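You operate a simulated robot arm through the tools that you are given. There is no shell and no other tool. Be economical: measure what you need, move in short steps, check, and stop when the job is done.

Carry out the task below with a simulated robot arm. There is one attempt and no reset: what you move stays moved.

TASK
Put the clear glass from the table top on the free side of the table and the blue glass on top of the brown square loaf.
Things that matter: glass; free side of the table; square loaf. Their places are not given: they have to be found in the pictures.

It is judged by the outcome, as a careful person would: the job done as asked, and still so three seconds after it is handed in. It fails if anything else is knocked over, pushed out of place, dropped, spilled or broken.

THE ROBOT
A 7-joint arm with a two-finger parallel gripper, fixed in place. Base frame: the origin is at the foot of the arm, x ahead of it, y to its left, z up; the work surface is at about z = 0. Lengths are in mm, angles in rad, forces in N, time in s.
With the tool pointing down near the work surface it reaches from about 240 to 620 mm from the base axis. Its first joint turns from -1.152 to 1.152 rad. Payload 2.6 kg.
Tool frame: the origin (TCP) lies between the finger pads and is the grasp point; the fingertips stand 30 mm ahead of it; z points along the fingers, y is the line along which they close. The gripper opens to 94 mm. The fingers are 28 mm wide and 10 mm thick; the gripper's body (50 by 96 mm) begins 55 mm behind the TCP.
Orientation is that of the tool frame in the base frame, as a unit quaternion [w, x, y, z]. With the fingers straight down and closing along the base's y, the tool's x points along the base's -x, its y along +y and its z along -z.

THE INTERFACE
- The arm moves only by the tool move_arm. Its arguments are lists of equal length, an entry for each row: "travel": the shift along the base's x, y, z in units of 500 mm (1.0 is 500 mm), a list of three; "twist": the turn about the base's z in units of 180 degrees (1.0 is 180 degrees). In form: {"travel": [[dx, dy, dz], ...], "twist": [twist, ...]}. A call has 1 to 20 rows; each row is the pose to reach, as a shift and turn from the pose commanded when the call began. "claw" is the closure, from 0 (fully open) to 1 (shut), set as the call begins (left out, the last holds). A call with a number of a shift or a turn outside -1 to 1 is refused whole. A row lasts 0.2 s, in which the tool goes at most 50 mm and 0.15 rad; a call with a longer step from one row to the next is refused whole, and so is a gripper value outside its range. A pose out of reach is approached as far as the arm can. The call stops where the force on the tool passes 40 N (or 10 N more than at its start, if that is more) or the arm is blocked; 0.2 s more then pass. The fingers move at their own pace (about 72 mm/s each) and stop on an object; they squeeze with about 41 N. The grip force told is the motor's: it shows also when the fingers shut on nothing. Time passes only in rows, and 0.2 s behind the last, so rows that repeat a pose let the fingers close. It gives the time, the measured TCP pose, the force on the tool (base axes), the opening and the grip force at its end, in the units of the frame above (readings bear some noise), and new pictures: "views" is both (left out), scene, wrist or none.
- Cameras (640 x 400 px; columns grow to the right, rows downward): "scene" is fixed at [42.9, 445.4, 551.5]; the picture's right is [-0.67, -0.75, 0.00], its down [-0.51, 0.45, -0.73] and it looks along [0.55, -0.49, -0.68] (base axes); focal length 317 px, centre (320, 200). "wrist" rides on the gripper at [-37, 0, -58] in the tool frame; the picture's right is [0.00, -1.00, 0.00], its down [0.97, 0.00, -0.24] and it looks along [0.24, 0.00, 0.97] (tool axes); focal length 218 px, centre (320, 200).
- point_at(camera, pixels): for up to 12 pixels [column, row] of the newest picture of that camera ("zoom" is the newest enlarged one), the place [x, y, z] in the base frame of the surface seen there, good to about 2 mm. No time passes.
- enlarge(camera, box): a new picture of the part [left, top, right, bottom] of that camera's present view, enlarged. No time passes.
- sign_off(): hands the job in; it is judged then, once.

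Work in short steps. Measure before you move; look again where a grasp or a placing could have gone wrong, and mend it. You have 60 turns and 120 pictures in all, the two below and enlarged ones among them. Open the gripper and draw the arm clear of the work before you hand the job in, unless the task says otherwise; then end with one line.

The tools are called after "Emit:" as name(argument=value, ...) on one line, values as JSON. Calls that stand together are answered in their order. move_arm: Moves the arm, as the interface text tells. Its arguments: {"type":"object","properties":{"travel":{"type":"array","items":{"type":"array","items":{"type":"number"}}},"twist":{"type":"array","items":{"type":"number"}},"claw":{"type":"number"},"views":{"type":"string","enum":["both","scene","wrist","none"]}},"required":["travel","twist"]} The other tools are called the same way: point_at (camera, pixels) gives the place of the surface under pixels of a picture; enlarge (camera, box) takes an enlarged picture of a part of a camera's view; sign_off () hands the job in.

At the start:

```text
time_s: 0.0
tool_pos: [295.5, -3.1, 266.3]
ee_rot: [-0.001, 0.0, 1.0, 0.0]
force: [0.2, 1.1, 0.7]
gripper_width: 94.0
grasp_force: 0.1
```

scene: 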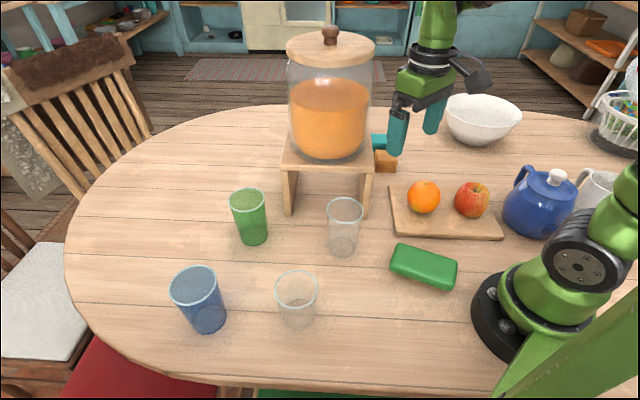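
wrist: 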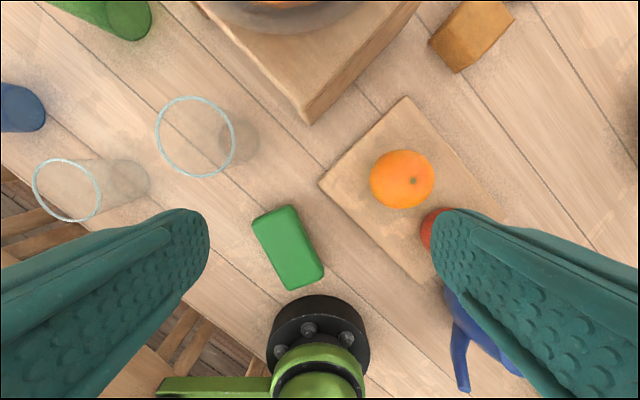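

The scene shows two clear glasses (343,226) and (297,297), a blue glass at (198,298), and a brown block near (385,160) partly hidden behind the dispenser stand. I'll enlarge these first.

Emit:
enlarge(camera="scene", box=[340, 80, 520, 240])

Emit:
enlarge(camera="scene", box=[150, 170, 400, 350])

Emit:
enlarge(camera="wrist", box=[300, 0, 640, 200])

Emit:
point_at(camera="wrist", pixels=[[468, 5], [512, 18], [435, 40], [460, 72], [475, 30], [306, 120], [405, 98], [320, 182]])

Emit:
point_at(camera="scene", pixels=[[386, 152], [386, 168], [377, 140], [345, 200], [343, 250], [297, 275], [298, 322], [195, 268], [208, 328], [248, 190], [254, 240], [480, 100]])

```text
2.50 times, centred on (430, 160) of scene
```

zoom: 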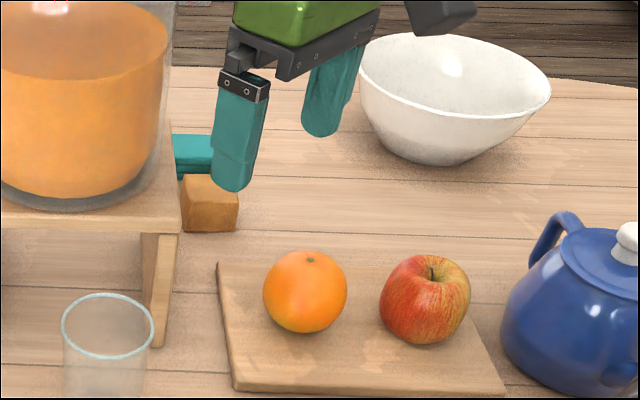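

```text
2.22 times, centred on (275, 260) of scene
```

zoom: 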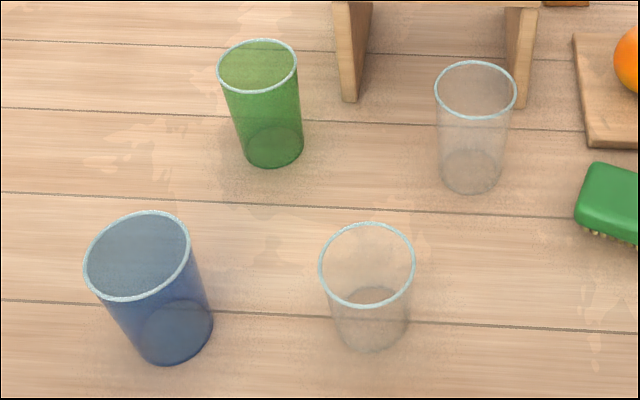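

```text
1.88 times, centred on (470, 100) of wrist
```

zoom: 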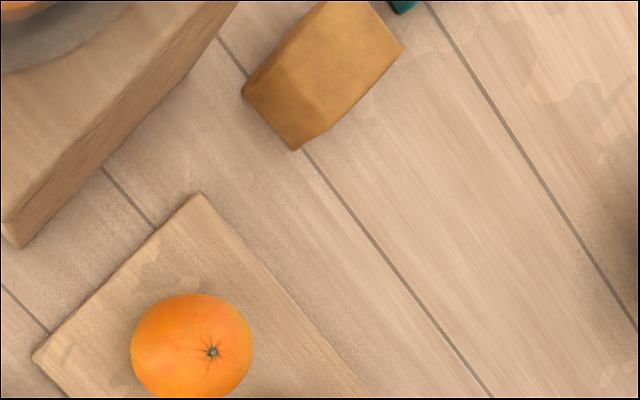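

```text
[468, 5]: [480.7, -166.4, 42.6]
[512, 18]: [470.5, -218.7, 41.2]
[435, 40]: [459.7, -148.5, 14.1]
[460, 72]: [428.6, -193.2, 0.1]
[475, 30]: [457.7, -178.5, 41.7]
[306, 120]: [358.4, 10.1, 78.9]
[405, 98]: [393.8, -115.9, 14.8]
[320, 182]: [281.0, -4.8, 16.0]
```

```text
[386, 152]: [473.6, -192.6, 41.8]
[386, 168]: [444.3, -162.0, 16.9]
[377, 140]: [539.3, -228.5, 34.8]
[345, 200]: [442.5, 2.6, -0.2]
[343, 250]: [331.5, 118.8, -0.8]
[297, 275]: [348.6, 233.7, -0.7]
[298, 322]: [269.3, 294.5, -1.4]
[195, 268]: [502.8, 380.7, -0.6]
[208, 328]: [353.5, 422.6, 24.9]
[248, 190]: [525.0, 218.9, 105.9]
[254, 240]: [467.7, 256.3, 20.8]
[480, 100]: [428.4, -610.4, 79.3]
```

Emit:
move_arm(travel=[[0, 0, 0.1], [0, 0, 0.2], [0, 0, 0.3], [0, 0, 0.4]], twist=[0, 0, 0, 0])

Emit:
point_at(camera="scene", pixels=[[328, 205], [361, 205], [345, 222], [276, 290], [318, 290], [296, 305], [172, 290], [217, 290], [196, 300], [330, 50], [290, 150], [150, 150]])

```text
time_s: 1.0
tool_pos: [293.7, -3.2, 468.4]
ee_rot: [0.0, 0.001, 1.0, 0.0]
force: [-0.7, 0.3, 1.0]
gripper_width: 94.1
grasp_force: 0.1
```

scene: 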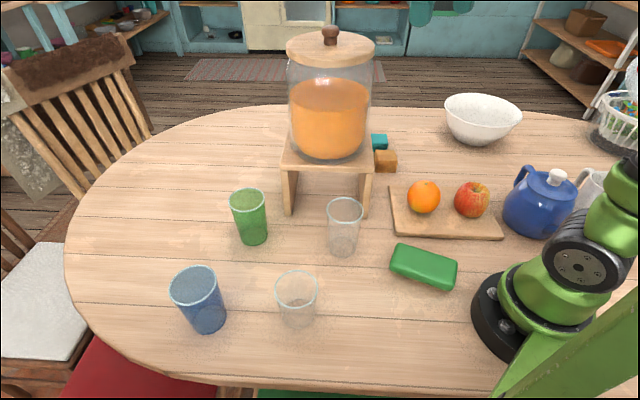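
wrist: 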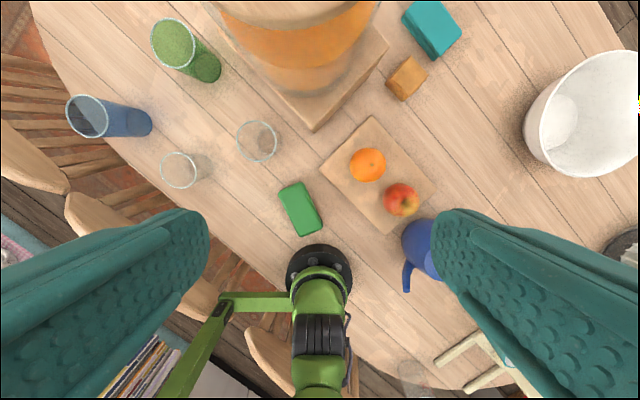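

```text
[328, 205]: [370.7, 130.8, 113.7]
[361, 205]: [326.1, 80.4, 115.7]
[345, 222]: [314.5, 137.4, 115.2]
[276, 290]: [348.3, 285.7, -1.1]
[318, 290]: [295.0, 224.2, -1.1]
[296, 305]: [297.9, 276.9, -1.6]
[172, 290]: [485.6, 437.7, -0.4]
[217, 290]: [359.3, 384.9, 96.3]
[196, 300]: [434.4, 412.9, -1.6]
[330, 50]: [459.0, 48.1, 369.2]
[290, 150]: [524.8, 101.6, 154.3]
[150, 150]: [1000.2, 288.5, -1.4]
```

Emit:
enlarge(camera="wrist", box=[340, 0, 640, 240])

Emit:
point_at(camera="wrist", pixels=[[410, 56], [428, 70], [387, 82], [404, 100], [407, 74], [525, 140], [500, 100], [480, 180], [440, 180], [415, 235], [404, 2], [372, 118]])

Emit:
enlarge(camera="wrist", box=[40, 0, 300, 200])

```text
1.67 times, centred on (490, 120) of wrist
```

zoom: 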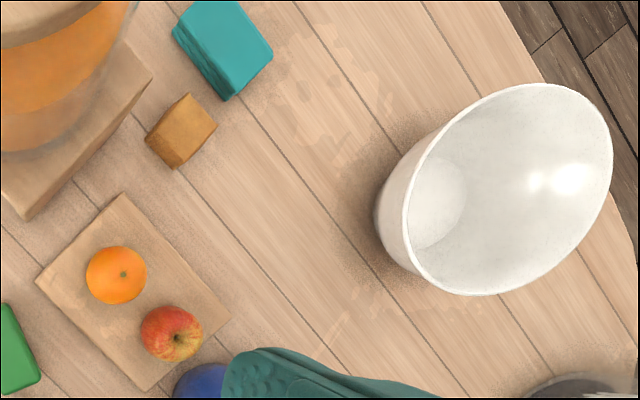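

```text
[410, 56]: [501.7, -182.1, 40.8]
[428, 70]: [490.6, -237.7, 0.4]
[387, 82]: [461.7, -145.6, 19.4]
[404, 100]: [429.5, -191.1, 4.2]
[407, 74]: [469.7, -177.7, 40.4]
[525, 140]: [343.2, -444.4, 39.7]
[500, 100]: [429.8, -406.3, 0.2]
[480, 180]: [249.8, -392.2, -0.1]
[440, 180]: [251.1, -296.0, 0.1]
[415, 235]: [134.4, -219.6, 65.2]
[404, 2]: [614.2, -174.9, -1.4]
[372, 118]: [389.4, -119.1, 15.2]
```

```text
2.00 times, centred on (170, 100) of wrist
```

zoom: 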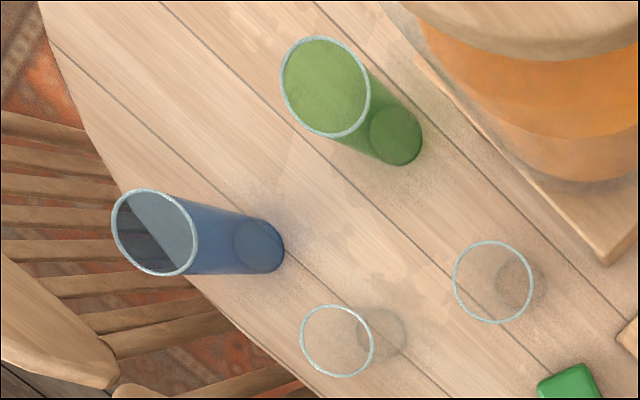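

The free area between the board, the loaf and the bowl, around (360,-300), is the open side of the table. Clear glass A's rim circle centres at (340,113), z≈115. Before I descend next to the dispenser, I'll measure how far it extends.

Emit:
point_at(camera="scene", pixels=[[289, 48], [330, 58], [373, 48], [330, 152], [283, 160], [374, 165], [329, 30], [246, 192], [190, 272], [213, 280], [173, 284], [196, 305]])

Emit:
point_at(camera="wrist", pixels=[[260, 30], [300, 60], [313, 131], [388, 45], [140, 122], [87, 117], [205, 68], [175, 45], [202, 168], [269, 142], [98, 103], [108, 132]])

```text
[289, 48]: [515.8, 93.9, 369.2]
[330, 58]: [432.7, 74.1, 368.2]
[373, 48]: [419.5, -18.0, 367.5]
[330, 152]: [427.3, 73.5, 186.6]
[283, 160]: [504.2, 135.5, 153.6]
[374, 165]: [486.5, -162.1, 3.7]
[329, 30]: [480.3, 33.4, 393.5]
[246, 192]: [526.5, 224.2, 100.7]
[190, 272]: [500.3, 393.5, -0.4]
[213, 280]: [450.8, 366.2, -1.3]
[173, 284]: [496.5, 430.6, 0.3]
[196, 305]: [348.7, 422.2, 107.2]
```

```text
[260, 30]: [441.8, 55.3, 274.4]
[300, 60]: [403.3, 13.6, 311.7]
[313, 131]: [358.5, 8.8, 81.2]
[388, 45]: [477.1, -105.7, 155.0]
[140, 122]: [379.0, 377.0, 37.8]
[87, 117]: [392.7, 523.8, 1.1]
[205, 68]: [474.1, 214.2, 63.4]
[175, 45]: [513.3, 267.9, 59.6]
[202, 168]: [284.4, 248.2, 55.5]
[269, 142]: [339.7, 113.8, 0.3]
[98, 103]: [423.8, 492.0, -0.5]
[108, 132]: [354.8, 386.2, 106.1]
```

Lid centre is about (480,33) with radius 72, so there is enough room. I'll move above glass A at (340,113) and go down to z≈190.

Emit:
move_arm(travel=[[0.03, 0.08, 0], [0.06, 0.16, 0], [0.09, 0.233, 0], [0.09, 0.233, -0.09], [0.09, 0.233, -0.18], [0.09, 0.233, -0.27], [0.09, 0.233, -0.36], [0.09, 0.233, -0.45], [0.09, 0.233, -0.53], [0.09, 0.233, -0.53]], twist=[0, 0, 0, 0, 0, 0, 0, 0, 0, 0], claw=0)

```text
time_s: 3.2
tool_pos: [341.5, 115.4, 205.1]
ee_rot: [0.0, 0.0, 1.0, 0.0]
force: [-0.5, -0.7, 0.5]
gripper_width: 94.1
grasp_force: 0.0
```

scene: 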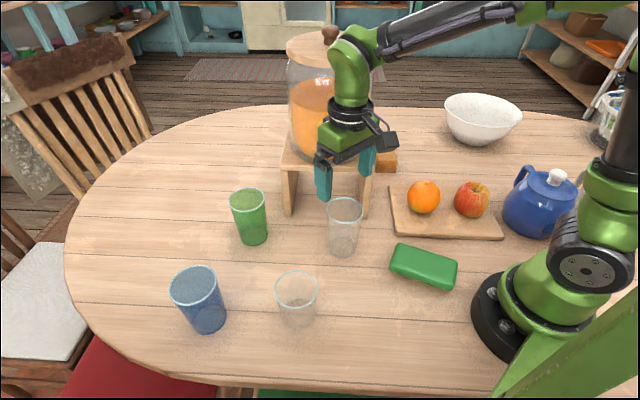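
wrist: 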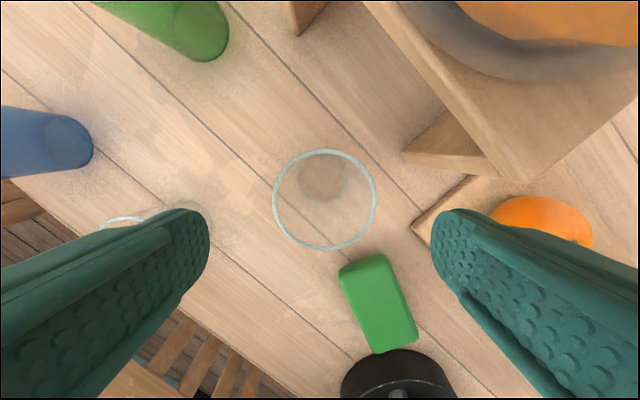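

Rim centre at (324,200) works out to (342,113), so I'm lined up apart from 2 mm in y. Next I go down to z≈72.

Emit:
move_arm(travel=[[0, -0.005, -0.07], [0, -0.005, -0.14], [0, -0.005, -0.2], [0, -0.005, -0.24], [0, -0.005, -0.264], [0, -0.005, -0.264]], twist=[0, 0, 0, 0, 0, 0])

```text
time_s: 4.6
tool_pos: [341.1, 112.1, 70.3]
ee_rot: [0.0, 0.0, 1.0, -0.001]
force: [0.1, 0.2, -0.5]
gripper_width: 93.6
grasp_force: 0.1
```

scene: 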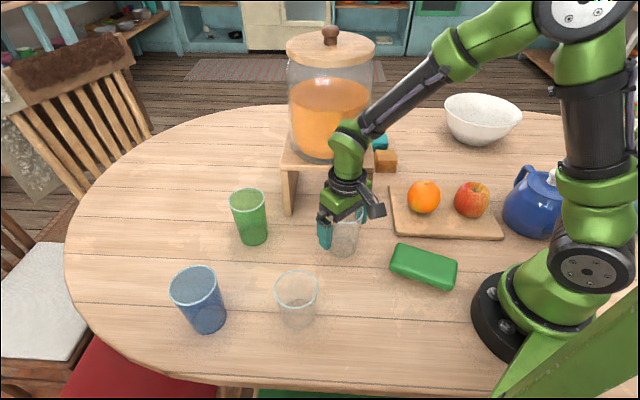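
wrist: 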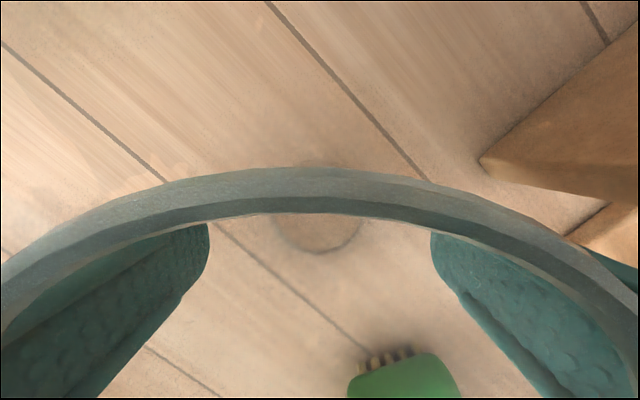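

Emit:
move_arm(travel=[[0, 0, 0], [0, 0, 0], [0, 0, 0], [0, 0, 0]], twist=[0, 0, 0, 0], claw=0.5, views="none")

Emit:
move_arm(travel=[[0, 0, 0.02], [0, 0, 0.05], [0, 0, 0.08]], twist=[0, 0, 0])

```text
time_s: 5.6
tool_pos: [341.1, 112.5, 70.7]
ee_rot: [0.0, 0.001, 1.0, -0.001]
force: [0.4, 0.5, 0.3]
gripper_width: 72.0
grasp_force: 41.2
```

```text
time_s: 6.4
tool_pos: [339.5, 111.7, 111.0]
ee_rot: [0.0, 0.001, 1.0, -0.001]
force: [0.4, 0.2, -2.6]
gripper_width: 71.4
grasp_force: 40.6
```

scene: 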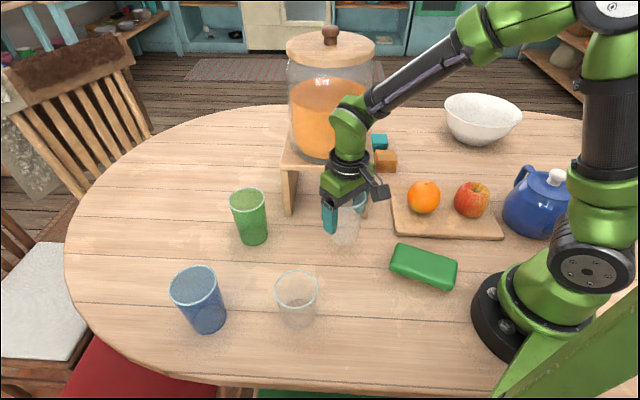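
wrist: 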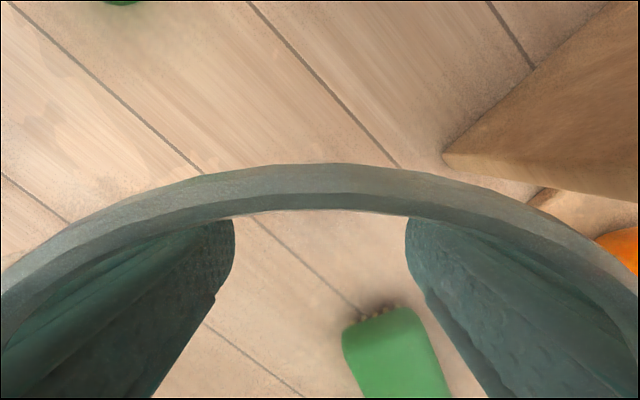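

The glass came up with the grip holding. I'll raise it further, then carry it round the front of the stand at x≈275 to the free right side.

Emit:
move_arm(travel=[[-0.03, 0, 0.08], [-0.07, 0, 0.14], [-0.11, 0, 0.21], [-0.13, 0, 0.27], [-0.13, -0.08, 0.28], [-0.13, -0.16, 0.28], [-0.13, -0.24, 0.28], [-0.13, -0.32, 0.28], [-0.13, -0.4, 0.28], [-0.13, -0.48, 0.28], [-0.13, -0.56, 0.28], [-0.13, -0.64, 0.28], [-0.13, -0.72, 0.28], [-0.1, -0.79, 0.28], [-0.05, -0.82, 0.28], [0.02, -0.824, 0.28], [0.03, -0.824, 0.25], [0.03, -0.824, 0.25]], twist=[0, 0, 0, 0, 0, 0, 0, 0, 0, 0, 0, 0, 0, 0, 0, 0, 0, 0])

```text
time_s: 10.2
tool_pos: [354.0, -302.3, 237.4]
ee_rot: [0.0, 0.001, 1.0, 0.0]
force: [0.2, -0.7, -2.6]
gripper_width: 71.5
grasp_force: 40.6
```

scene: 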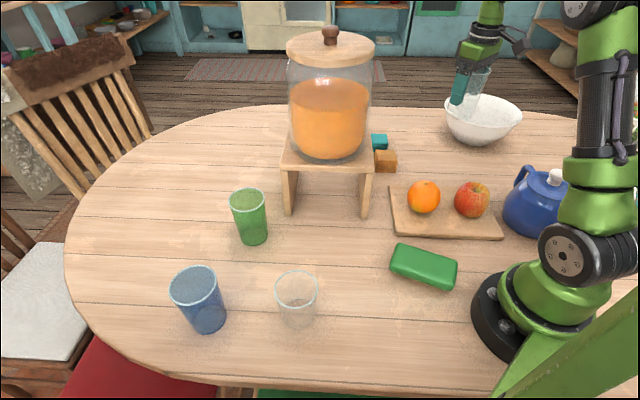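
wrist: 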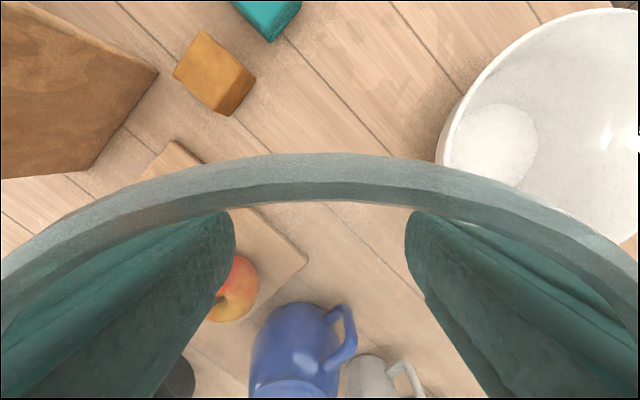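

Emit:
point_at(camera="wrist", pixels=[[440, 140], [470, 180], [390, 120], [350, 310], [305, 258], [520, 60], [405, 365], [250, 85], [215, 75]])

```text
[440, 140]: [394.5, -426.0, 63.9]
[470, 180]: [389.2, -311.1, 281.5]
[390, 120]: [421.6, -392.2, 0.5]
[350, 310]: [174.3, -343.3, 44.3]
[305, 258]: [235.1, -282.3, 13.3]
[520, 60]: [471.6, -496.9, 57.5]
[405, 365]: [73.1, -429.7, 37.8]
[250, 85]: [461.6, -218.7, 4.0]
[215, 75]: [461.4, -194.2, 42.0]
```

Clear all round: bowl about 78 mm from the fingers, board corner about 120 mm away. Lowering to the table.

Emit:
move_arm(travel=[[0, 0, -0.08], [0, 0, -0.16], [0, 0, -0.24], [0, 0, -0.29], [0, 0, -0.315], [0, 0, -0.328], [0, 0, -0.331], [0, 0, -0.331]], twist=[0, 0, 0, 0, 0, 0, 0, 0])

```text
time_s: 12.0
tool_pos: [356.0, -302.8, 70.5]
ee_rot: [0.001, 0.001, 1.0, 0.0]
force: [0.4, -0.1, -2.1]
gripper_width: 71.6
grasp_force: 40.6
```

scene: 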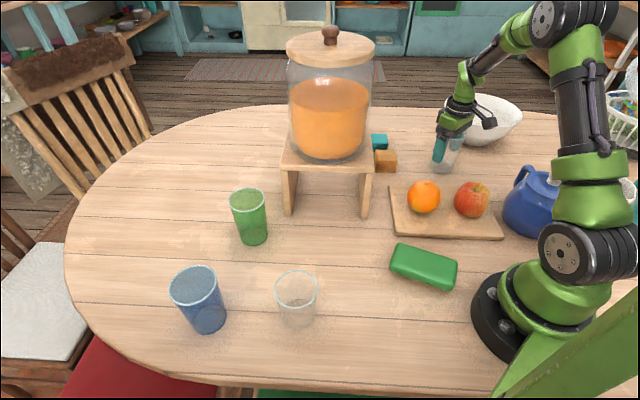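
wrist: 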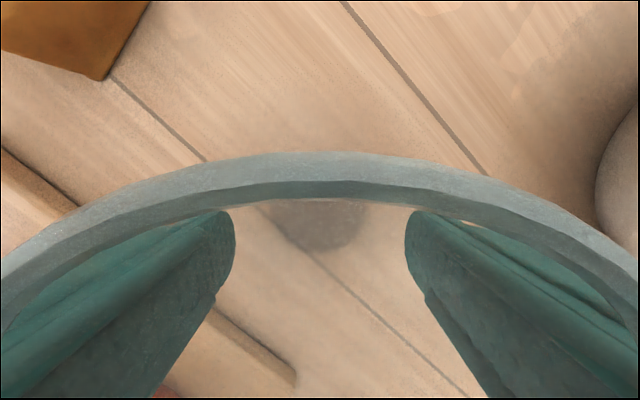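

Emit:
move_arm(travel=[[0, 0, -0.002], [0, 0, -0.004], [0, 0, -0.004]], twist=[0, 0, 0], views="none")

```text
time_s: 12.8
tool_pos: [356.4, -302.3, 70.2]
ee_rot: [0.001, 0.0, 1.0, 0.0]
force: [-6.5, 5.0, 21.4]
gripper_width: 71.6
grasp_force: 40.7
```

Contact with the table (21 N up). I'll ease up 1 mm, release and rise.

Emit:
move_arm(travel=[[0, 0, 0.002], [0, 0, 0.002]], twist=[0, 0], views="none")

Emit:
move_arm(travel=[[0, 0, 0], [0, 0, 0], [0, 0, 0]], twist=[0, 0, 0], claw=0)

```text
time_s: 13.4
tool_pos: [356.5, -301.0, 70.5]
ee_rot: [0.001, 0.0, 1.0, -0.001]
force: [-1.7, -1.7, 14.2]
gripper_width: 71.7
grasp_force: 41.7
```

```text
time_s: 14.2
tool_pos: [356.0, -300.2, 69.6]
ee_rot: [0.0, 0.0, 1.0, 0.0]
force: [-0.3, 0.2, 0.1]
gripper_width: 94.1
grasp_force: 0.0
```

scene: 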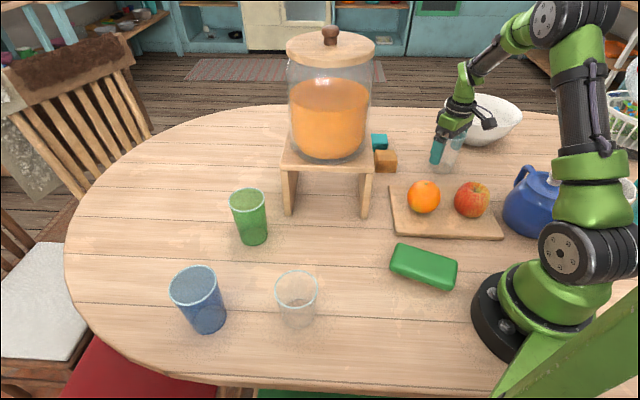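
wrist: 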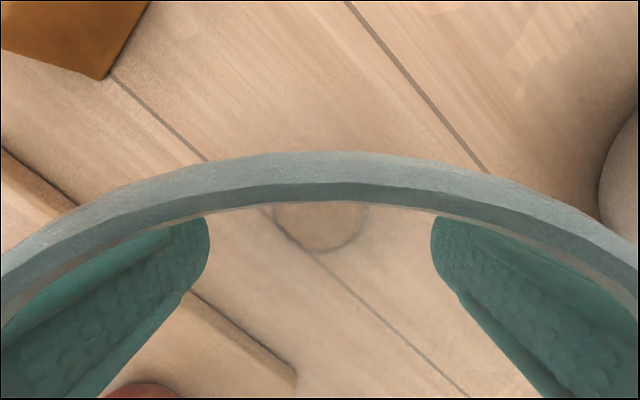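

Glass A released and standing. I'll rise straight up, then move over to look at the loaf.

Emit:
move_arm(travel=[[0, 0, 0.05], [0, 0, 0.12], [0, 0, 0.2], [0, 0, 0.28], [0, 0, 0.36], [0.06, 0.05, 0.4], [0.12, 0.1, 0.4], [0.18, 0.15, 0.4], [0.24, 0.2, 0.4], [0.26, 0.22, 0.4], [0.26, 0.22, 0.4]], twist=[0, 0, 0, 0, 0, 0, 0, 0, 0, 0, 0])

```text
time_s: 16.6
tool_pos: [486.0, -190.4, 266.0]
ee_rot: [0.0, 0.0, 1.0, 0.0]
force: [-0.2, 0.4, 0.5]
gripper_width: 94.0
grasp_force: 0.0
```

scene: 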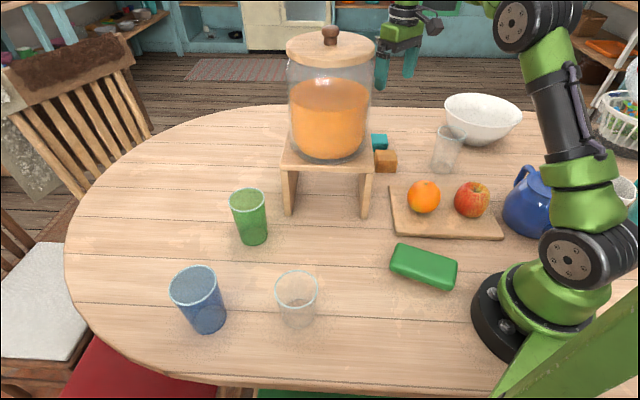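
wrist: 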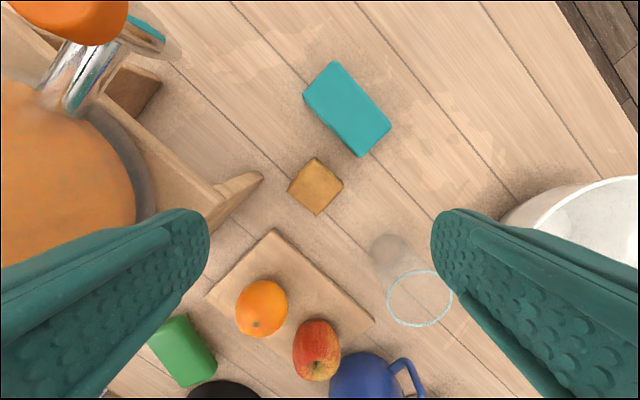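

Emit:
point_at(camera="wrist", pixels=[[316, 159], [341, 183], [316, 213], [290, 188], [316, 186], [305, 172], [328, 199], [335, 64], [358, 155], [312, 120], [255, 175], [215, 180]])

Emit:
enlarge(camera="wrist", box=[270, 140, 360, 230])

```text
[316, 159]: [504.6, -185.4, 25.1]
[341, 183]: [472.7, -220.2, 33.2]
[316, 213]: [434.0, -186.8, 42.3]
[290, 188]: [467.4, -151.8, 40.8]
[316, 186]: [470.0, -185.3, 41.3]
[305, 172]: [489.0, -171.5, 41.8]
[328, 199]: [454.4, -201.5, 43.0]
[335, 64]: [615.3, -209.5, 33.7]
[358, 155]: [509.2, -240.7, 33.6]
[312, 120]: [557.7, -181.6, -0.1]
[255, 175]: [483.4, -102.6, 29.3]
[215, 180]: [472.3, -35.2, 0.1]
```

```text
4.44 times, centred on (315, 185) of wrist
```

zoom: 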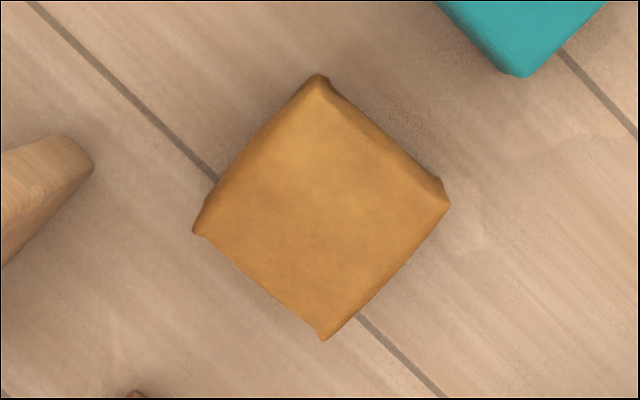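

Loaf top centre is (469,-186), z≈42, about 48 mm square. Going back round the dispenser towards the blue glass, base at about (383,410).

Emit:
move_arm(travel=[[-0.09, 0, 0], [-0.18, 0, 0], [-0.27, 0, 0], [-0.36, 0, 0], [-0.42, 0.03, 0], [-0.42, 0.12, 0], [-0.42, 0.21, 0], [-0.42, 0.3, 0], [-0.42, 0.39, 0], [-0.42, 0.48, 0], [-0.42, 0.57, 0], [-0.42, 0.66, 0], [-0.42, 0.75, 0], [-0.42, 0.84, 0], [-0.39, 0.92, 0], [-0.34, 0.99, 0]], twist=[0, 0, 0, 0, 0, 0, 0, 0, 0, 0, 0, 0, 0, 0, 0, 0], views="none")

Emit:
move_arm(travel=[[0.05, 0.07, 0], [0.1, 0.13, 0], [0.136, 0.21, 0], [0.136, 0.21, -0.06], [0.136, 0.21, -0.1], [0.136, 0.21, -0.1]], twist=[0, 0, 0, 0, 0, 0])

```text
time_s: 20.0
tool_pos: [310.7, 304.0, 267.0]
ee_rot: [0.0, 0.0, 1.0, 0.0]
force: [-1.2, 0.1, -0.8]
gripper_width: 94.0
grasp_force: 0.0
```

```text
time_s: 21.4
tool_pos: [383.8, 407.6, 216.8]
ee_rot: [0.0, 0.0, 1.0, 0.0]
force: [0.3, -0.4, 0.5]
gripper_width: 93.8
grasp_force: 0.0
```

scene: 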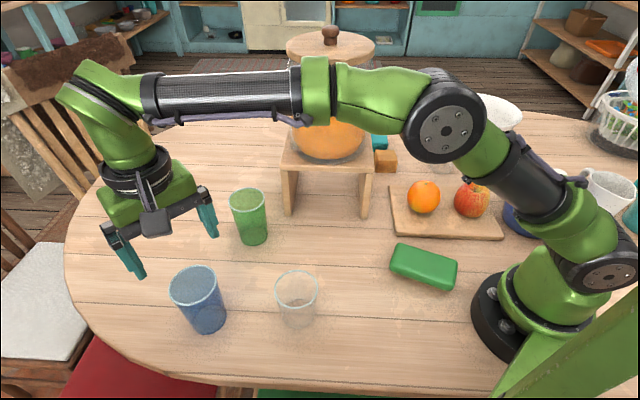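
wrist: 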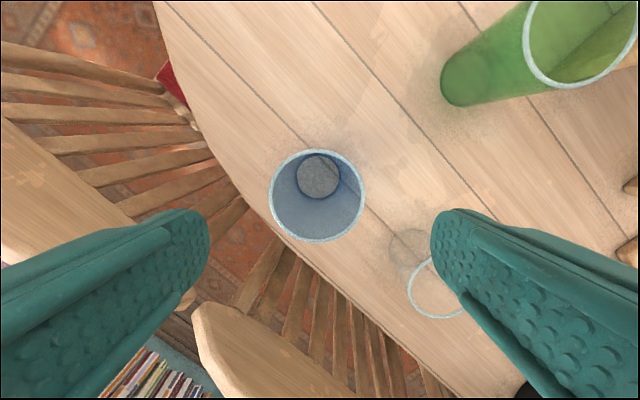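

Rim centre (317,196) works out to (384,410), so it's aligned. Descending and grasping.

Emit:
move_arm(travel=[[0, 0.004, -0.08], [0, 0.004, -0.16], [0, 0.004, -0.23], [0, 0.004, -0.27], [0, 0.004, -0.292], [0, 0.004, -0.292]], twist=[0, 0, 0, 0, 0, 0])

Emit:
move_arm(travel=[[0, 0, 0], [0, 0, 0], [0, 0, 0], [0, 0, 0]], twist=[0, 0, 0, 0], claw=0.5, views="none")

Emit:
move_arm(travel=[[0, 0, 0.02], [0, 0, 0.05], [0, 0, 0.08]], twist=[0, 0, 0])

```text
time_s: 22.8
tool_pos: [382.0, 413.7, 72.9]
ee_rot: [0.0, 0.0, 1.0, 0.0]
force: [-0.1, -0.9, 0.5]
gripper_width: 94.2
grasp_force: 0.0
```

scene: 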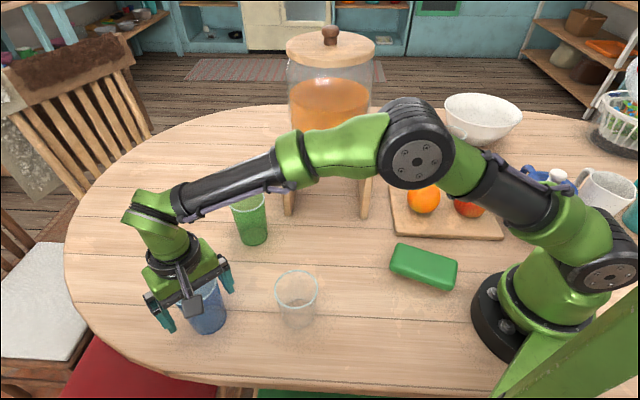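
wrist: 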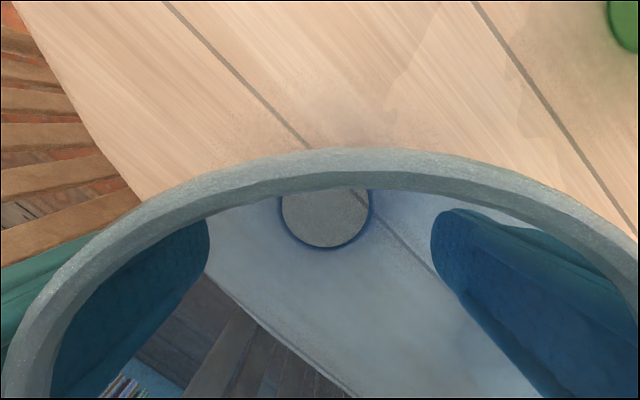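

```text
time_s: 23.8
tool_pos: [381.7, 413.1, 72.6]
ee_rot: [0.0, 0.0, 1.0, 0.0]
force: [-0.7, 0.3, -0.2]
gripper_width: 72.4
grasp_force: 40.9
```

```text
time_s: 24.6
tool_pos: [381.4, 411.6, 115.9]
ee_rot: [0.0, 0.0, 1.0, 0.0]
force: [0.2, 0.2, -2.8]
gripper_width: 72.1
grasp_force: 41.1
```

scene: 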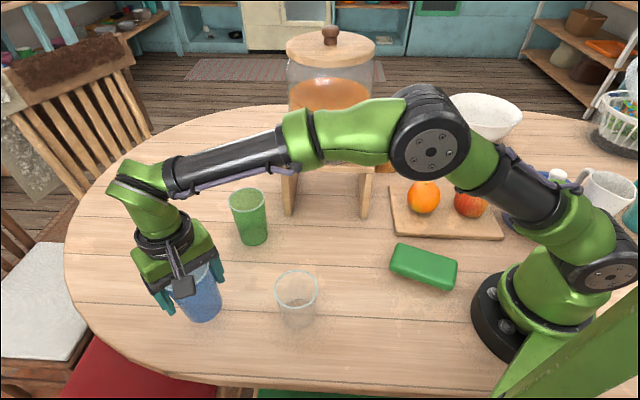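
wrist: 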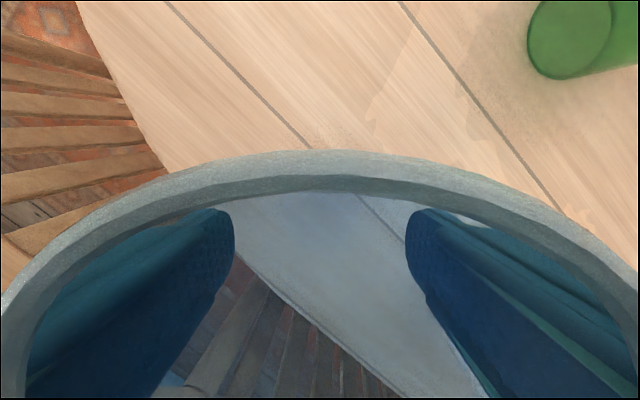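

Emit:
move_arm(travel=[[0, 0, 0.08], [0, 0, 0.16], [-0.02, -0.02, 0.24], [-0.05, -0.05, 0.31], [-0.1, -0.11, 0.33], [-0.15, -0.18, 0.33], [-0.19, -0.25, 0.33], [-0.21, -0.33, 0.33], [-0.21, -0.41, 0.33], [-0.21, -0.49, 0.33], [-0.21, -0.57, 0.33], [-0.21, -0.65, 0.33], [-0.21, -0.73, 0.33], [-0.21, -0.81, 0.33], [-0.21, -0.89, 0.33], [-0.21, -0.97, 0.33], [-0.21, -1.0, 0.33]], twist=[0, 0, 0, 0, 0, 0, 0, 0, 0, 0, 0, 0, 0, 0, 0, 0, 0], views="none")

Emit:
move_arm(travel=[[0, -0.08, 0], [0, -0.16, 0], [0.03, -0.2, 0], [0.1, -0.2, 0], [0.17, -0.2, 0], [0.24, -0.2, 0], [0.31, -0.2, 0], [0.36, -0.2, 0], [0.383, -0.2, 0], [0.383, -0.2, 0]], twist=[0, 0, 0, 0, 0, 0, 0, 0, 0, 0])

```text
time_s: 28.2
tool_pos: [276.9, -87.6, 278.6]
ee_rot: [-0.001, 0.0, 1.0, 0.001]
force: [1.2, -0.6, -2.6]
gripper_width: 72.1
grasp_force: 41.2
```

```text
time_s: 30.4
tool_pos: [469.5, -189.3, 279.2]
ee_rot: [0.0, 0.0, 1.0, 0.0]
force: [0.4, -0.9, -2.0]
gripper_width: 72.1
grasp_force: 41.0
```

scene: 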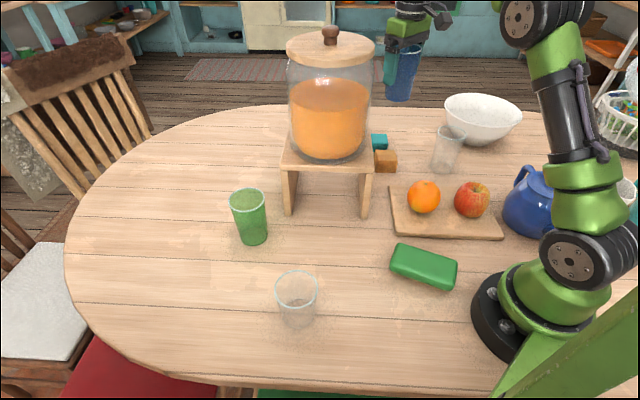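
wrist: 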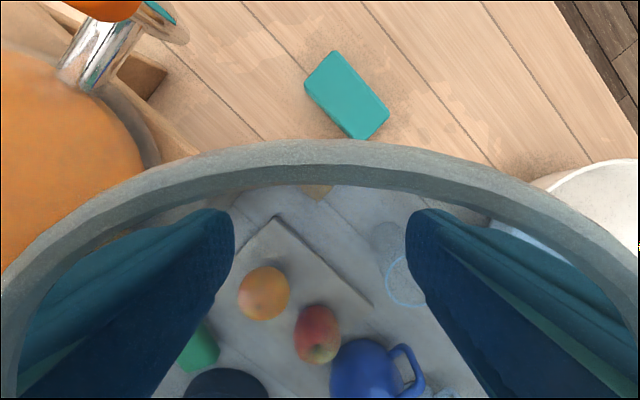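

Emit:
point_at(camera="wrist", pixels=[[105, 55], [120, 40], [130, 100], [195, 150], [160, 90], [175, 30], [312, 190]])

Emit:
move_arm(travel=[[-0.004, 0.006, -0.08], [-0.004, 0.006, -0.16], [-0.004, 0.006, -0.22], [-0.004, 0.006, -0.26], [-0.004, 0.006, -0.29], [-0.004, 0.006, -0.31], [-0.004, 0.006, -0.31]], twist=[0, 0, 0, 0, 0, 0, 0])

```text
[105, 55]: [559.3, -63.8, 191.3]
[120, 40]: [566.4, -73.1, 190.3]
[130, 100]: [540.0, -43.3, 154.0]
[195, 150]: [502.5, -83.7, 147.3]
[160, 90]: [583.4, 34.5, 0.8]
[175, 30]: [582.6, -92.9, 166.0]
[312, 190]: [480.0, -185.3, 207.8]
```

```text
time_s: 32.0
tool_pos: [467.0, -185.5, 123.4]
ee_rot: [0.0, 0.001, 1.0, 0.0]
force: [1.2, -0.1, -2.2]
gripper_width: 72.0
grasp_force: 41.0
```

scene: 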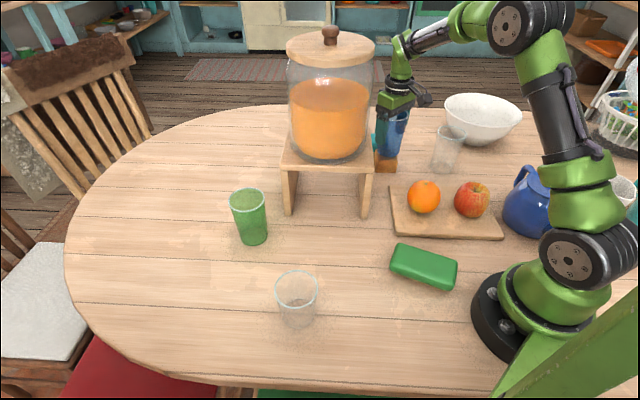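
wrist: 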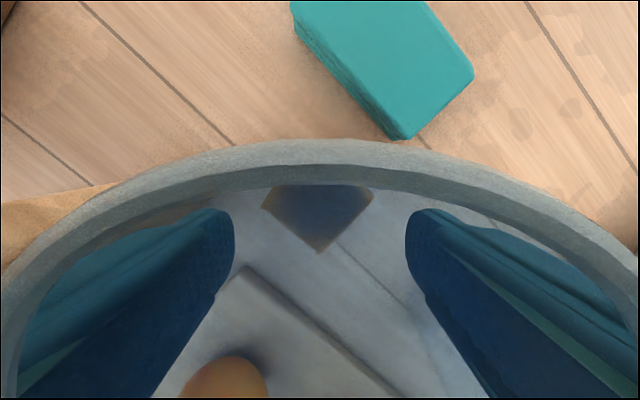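

Emit:
enlarge(camera="scene", box=[340, 80, 450, 190])

Emit:
move_arm(travel=[[0, 0, -0.006], [0, 0, -0.011], [0, 0, -0.014], [0, 0, -0.014]], twist=[0, 0, 0, 0], views="none")

```text
3.64 times, centred on (395, 135) of scene
```

zoom: 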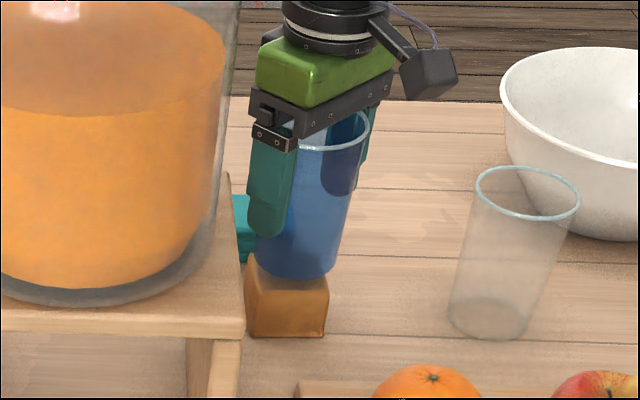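

```text
time_s: 33.0
tool_pos: [467.8, -186.4, 116.4]
ee_rot: [0.0, 0.0, 1.0, 0.0]
force: [-0.1, -0.1, -2.4]
gripper_width: 71.9
grasp_force: 40.8
```

Emit:
enlarge(camera="scene", box=[360, 125, 410, 175])

```text
8.00 times, centred on (385, 150) of scene
```

zoom: 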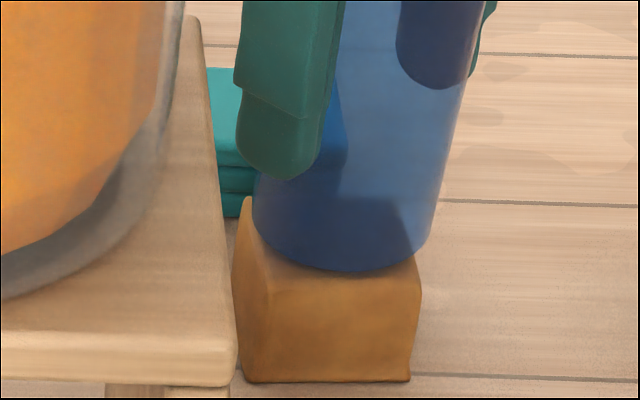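

The base is centred over the loaf top (columns 253–430 against 248–420). Now I lower in fine steps to contact.

Emit:
move_arm(travel=[[0, 0, -0.002], [0, 0, -0.003], [0, 0, -0.003]], twist=[0, 0, 0], views="none")

```text
time_s: 33.8
tool_pos: [469.1, -185.7, 114.6]
ee_rot: [0.0, 0.0, 1.0, 0.0]
force: [0.4, 0.2, -1.6]
gripper_width: 71.7
grasp_force: 40.7
```

Emit:
move_arm(travel=[[0, 0, -0.002], [0, 0, -0.002], [0, 0, -0.002]], twist=[0, 0, 0], views="none")

```text
time_s: 34.6
tool_pos: [468.3, -186.6, 114.5]
ee_rot: [0.002, -0.001, 1.0, 0.0]
force: [1.7, 1.9, 1.6]
gripper_width: 72.1
grasp_force: 40.8
```

Light contact (force went from -2.4 to +1.6 N), so I release now.

Emit:
move_arm(travel=[[0, 0, 0], [0, 0, 0], [0, 0, 0]], twist=[0, 0, 0], claw=0)

Emit:
enlarge(camera="scene", box=[360, 105, 420, 175])

```text
time_s: 35.4
tool_pos: [467.7, -186.5, 113.9]
ee_rot: [0.0, 0.0, 1.0, -0.001]
force: [0.3, -0.1, -0.4]
gripper_width: 94.0
grasp_force: 0.0
```

scene: 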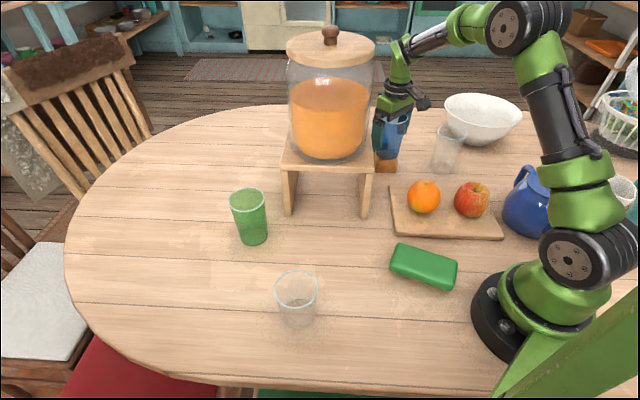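
wrist: 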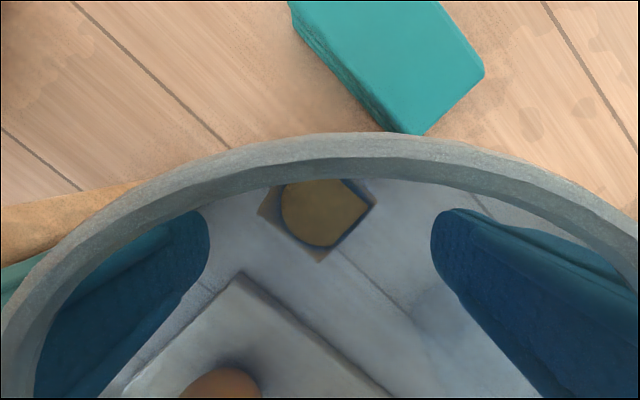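

```text
5.71 times, centred on (390, 140) of scene
```

zoom: 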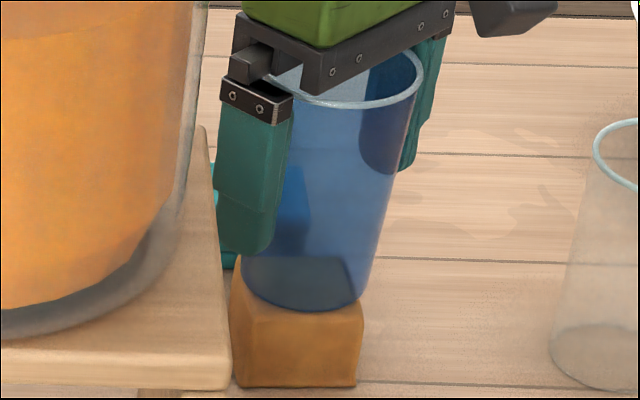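

Blue glass stands centred on the loaf. I'll rise straight up and draw back.

Emit:
move_arm(travel=[[0, 0, 0.04], [0, 0, 0.1], [0, 0, 0.18], [0, 0, 0.26], [0, 0, 0.34], [0, 0, 0.4], [-0.08, 0, 0.4], [-0.16, 0, 0.4], [-0.24, 0, 0.4], [-0.32, 0, 0.4], [-0.36, 0.06, 0.4], [-0.36, 0.06, 0.4]], twist=[0, 0, 0, 0, 0, 0, 0, 0, 0, 0, 0, 0])

Emit:
enlarge(camera="scene", box=[350, 95, 500, 195])

```text
time_s: 38.0
tool_pos: [289.4, -155.5, 315.1]
ee_rot: [0.0, 0.0, 1.0, 0.0]
force: [0.1, 0.1, 1.1]
gripper_width: 93.8
grasp_force: 0.0
```

scene: 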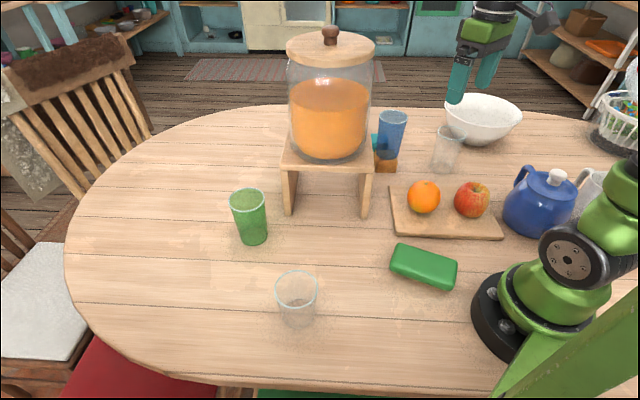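
wrist: 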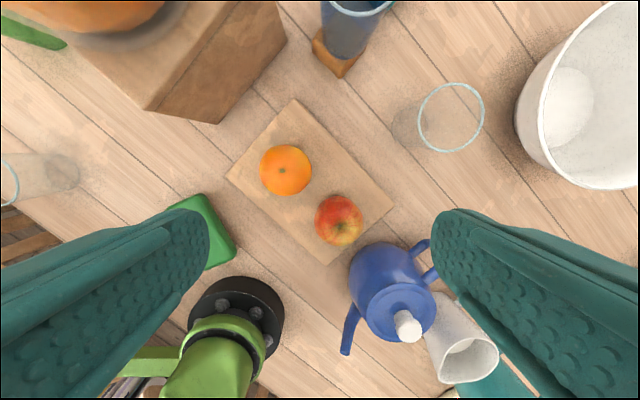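

```text
4.00 times, centred on (425, 145) of scene
```

zoom: 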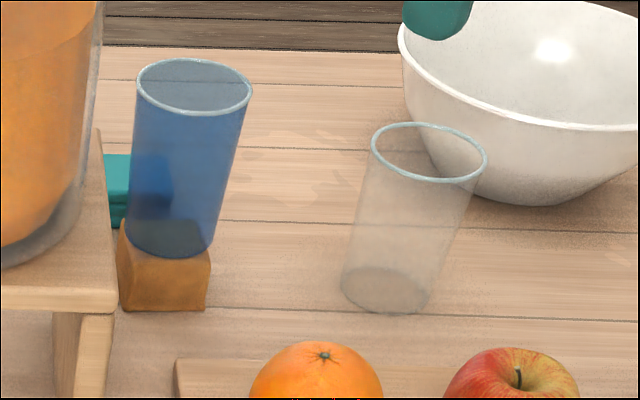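

Both glasses are upright and nothing else looks disturbed. The gripper is open and clear, so I'm handing in.

Emit:
sign_off()

```text
The job is handed in.
```

I put a clear glass on the open right side of the table, at about (356, -301) mm, and stood the blue glass on the brown square loaf. There were two matching clear glasses; I moved the one nearer the dispenser and left the other in place.
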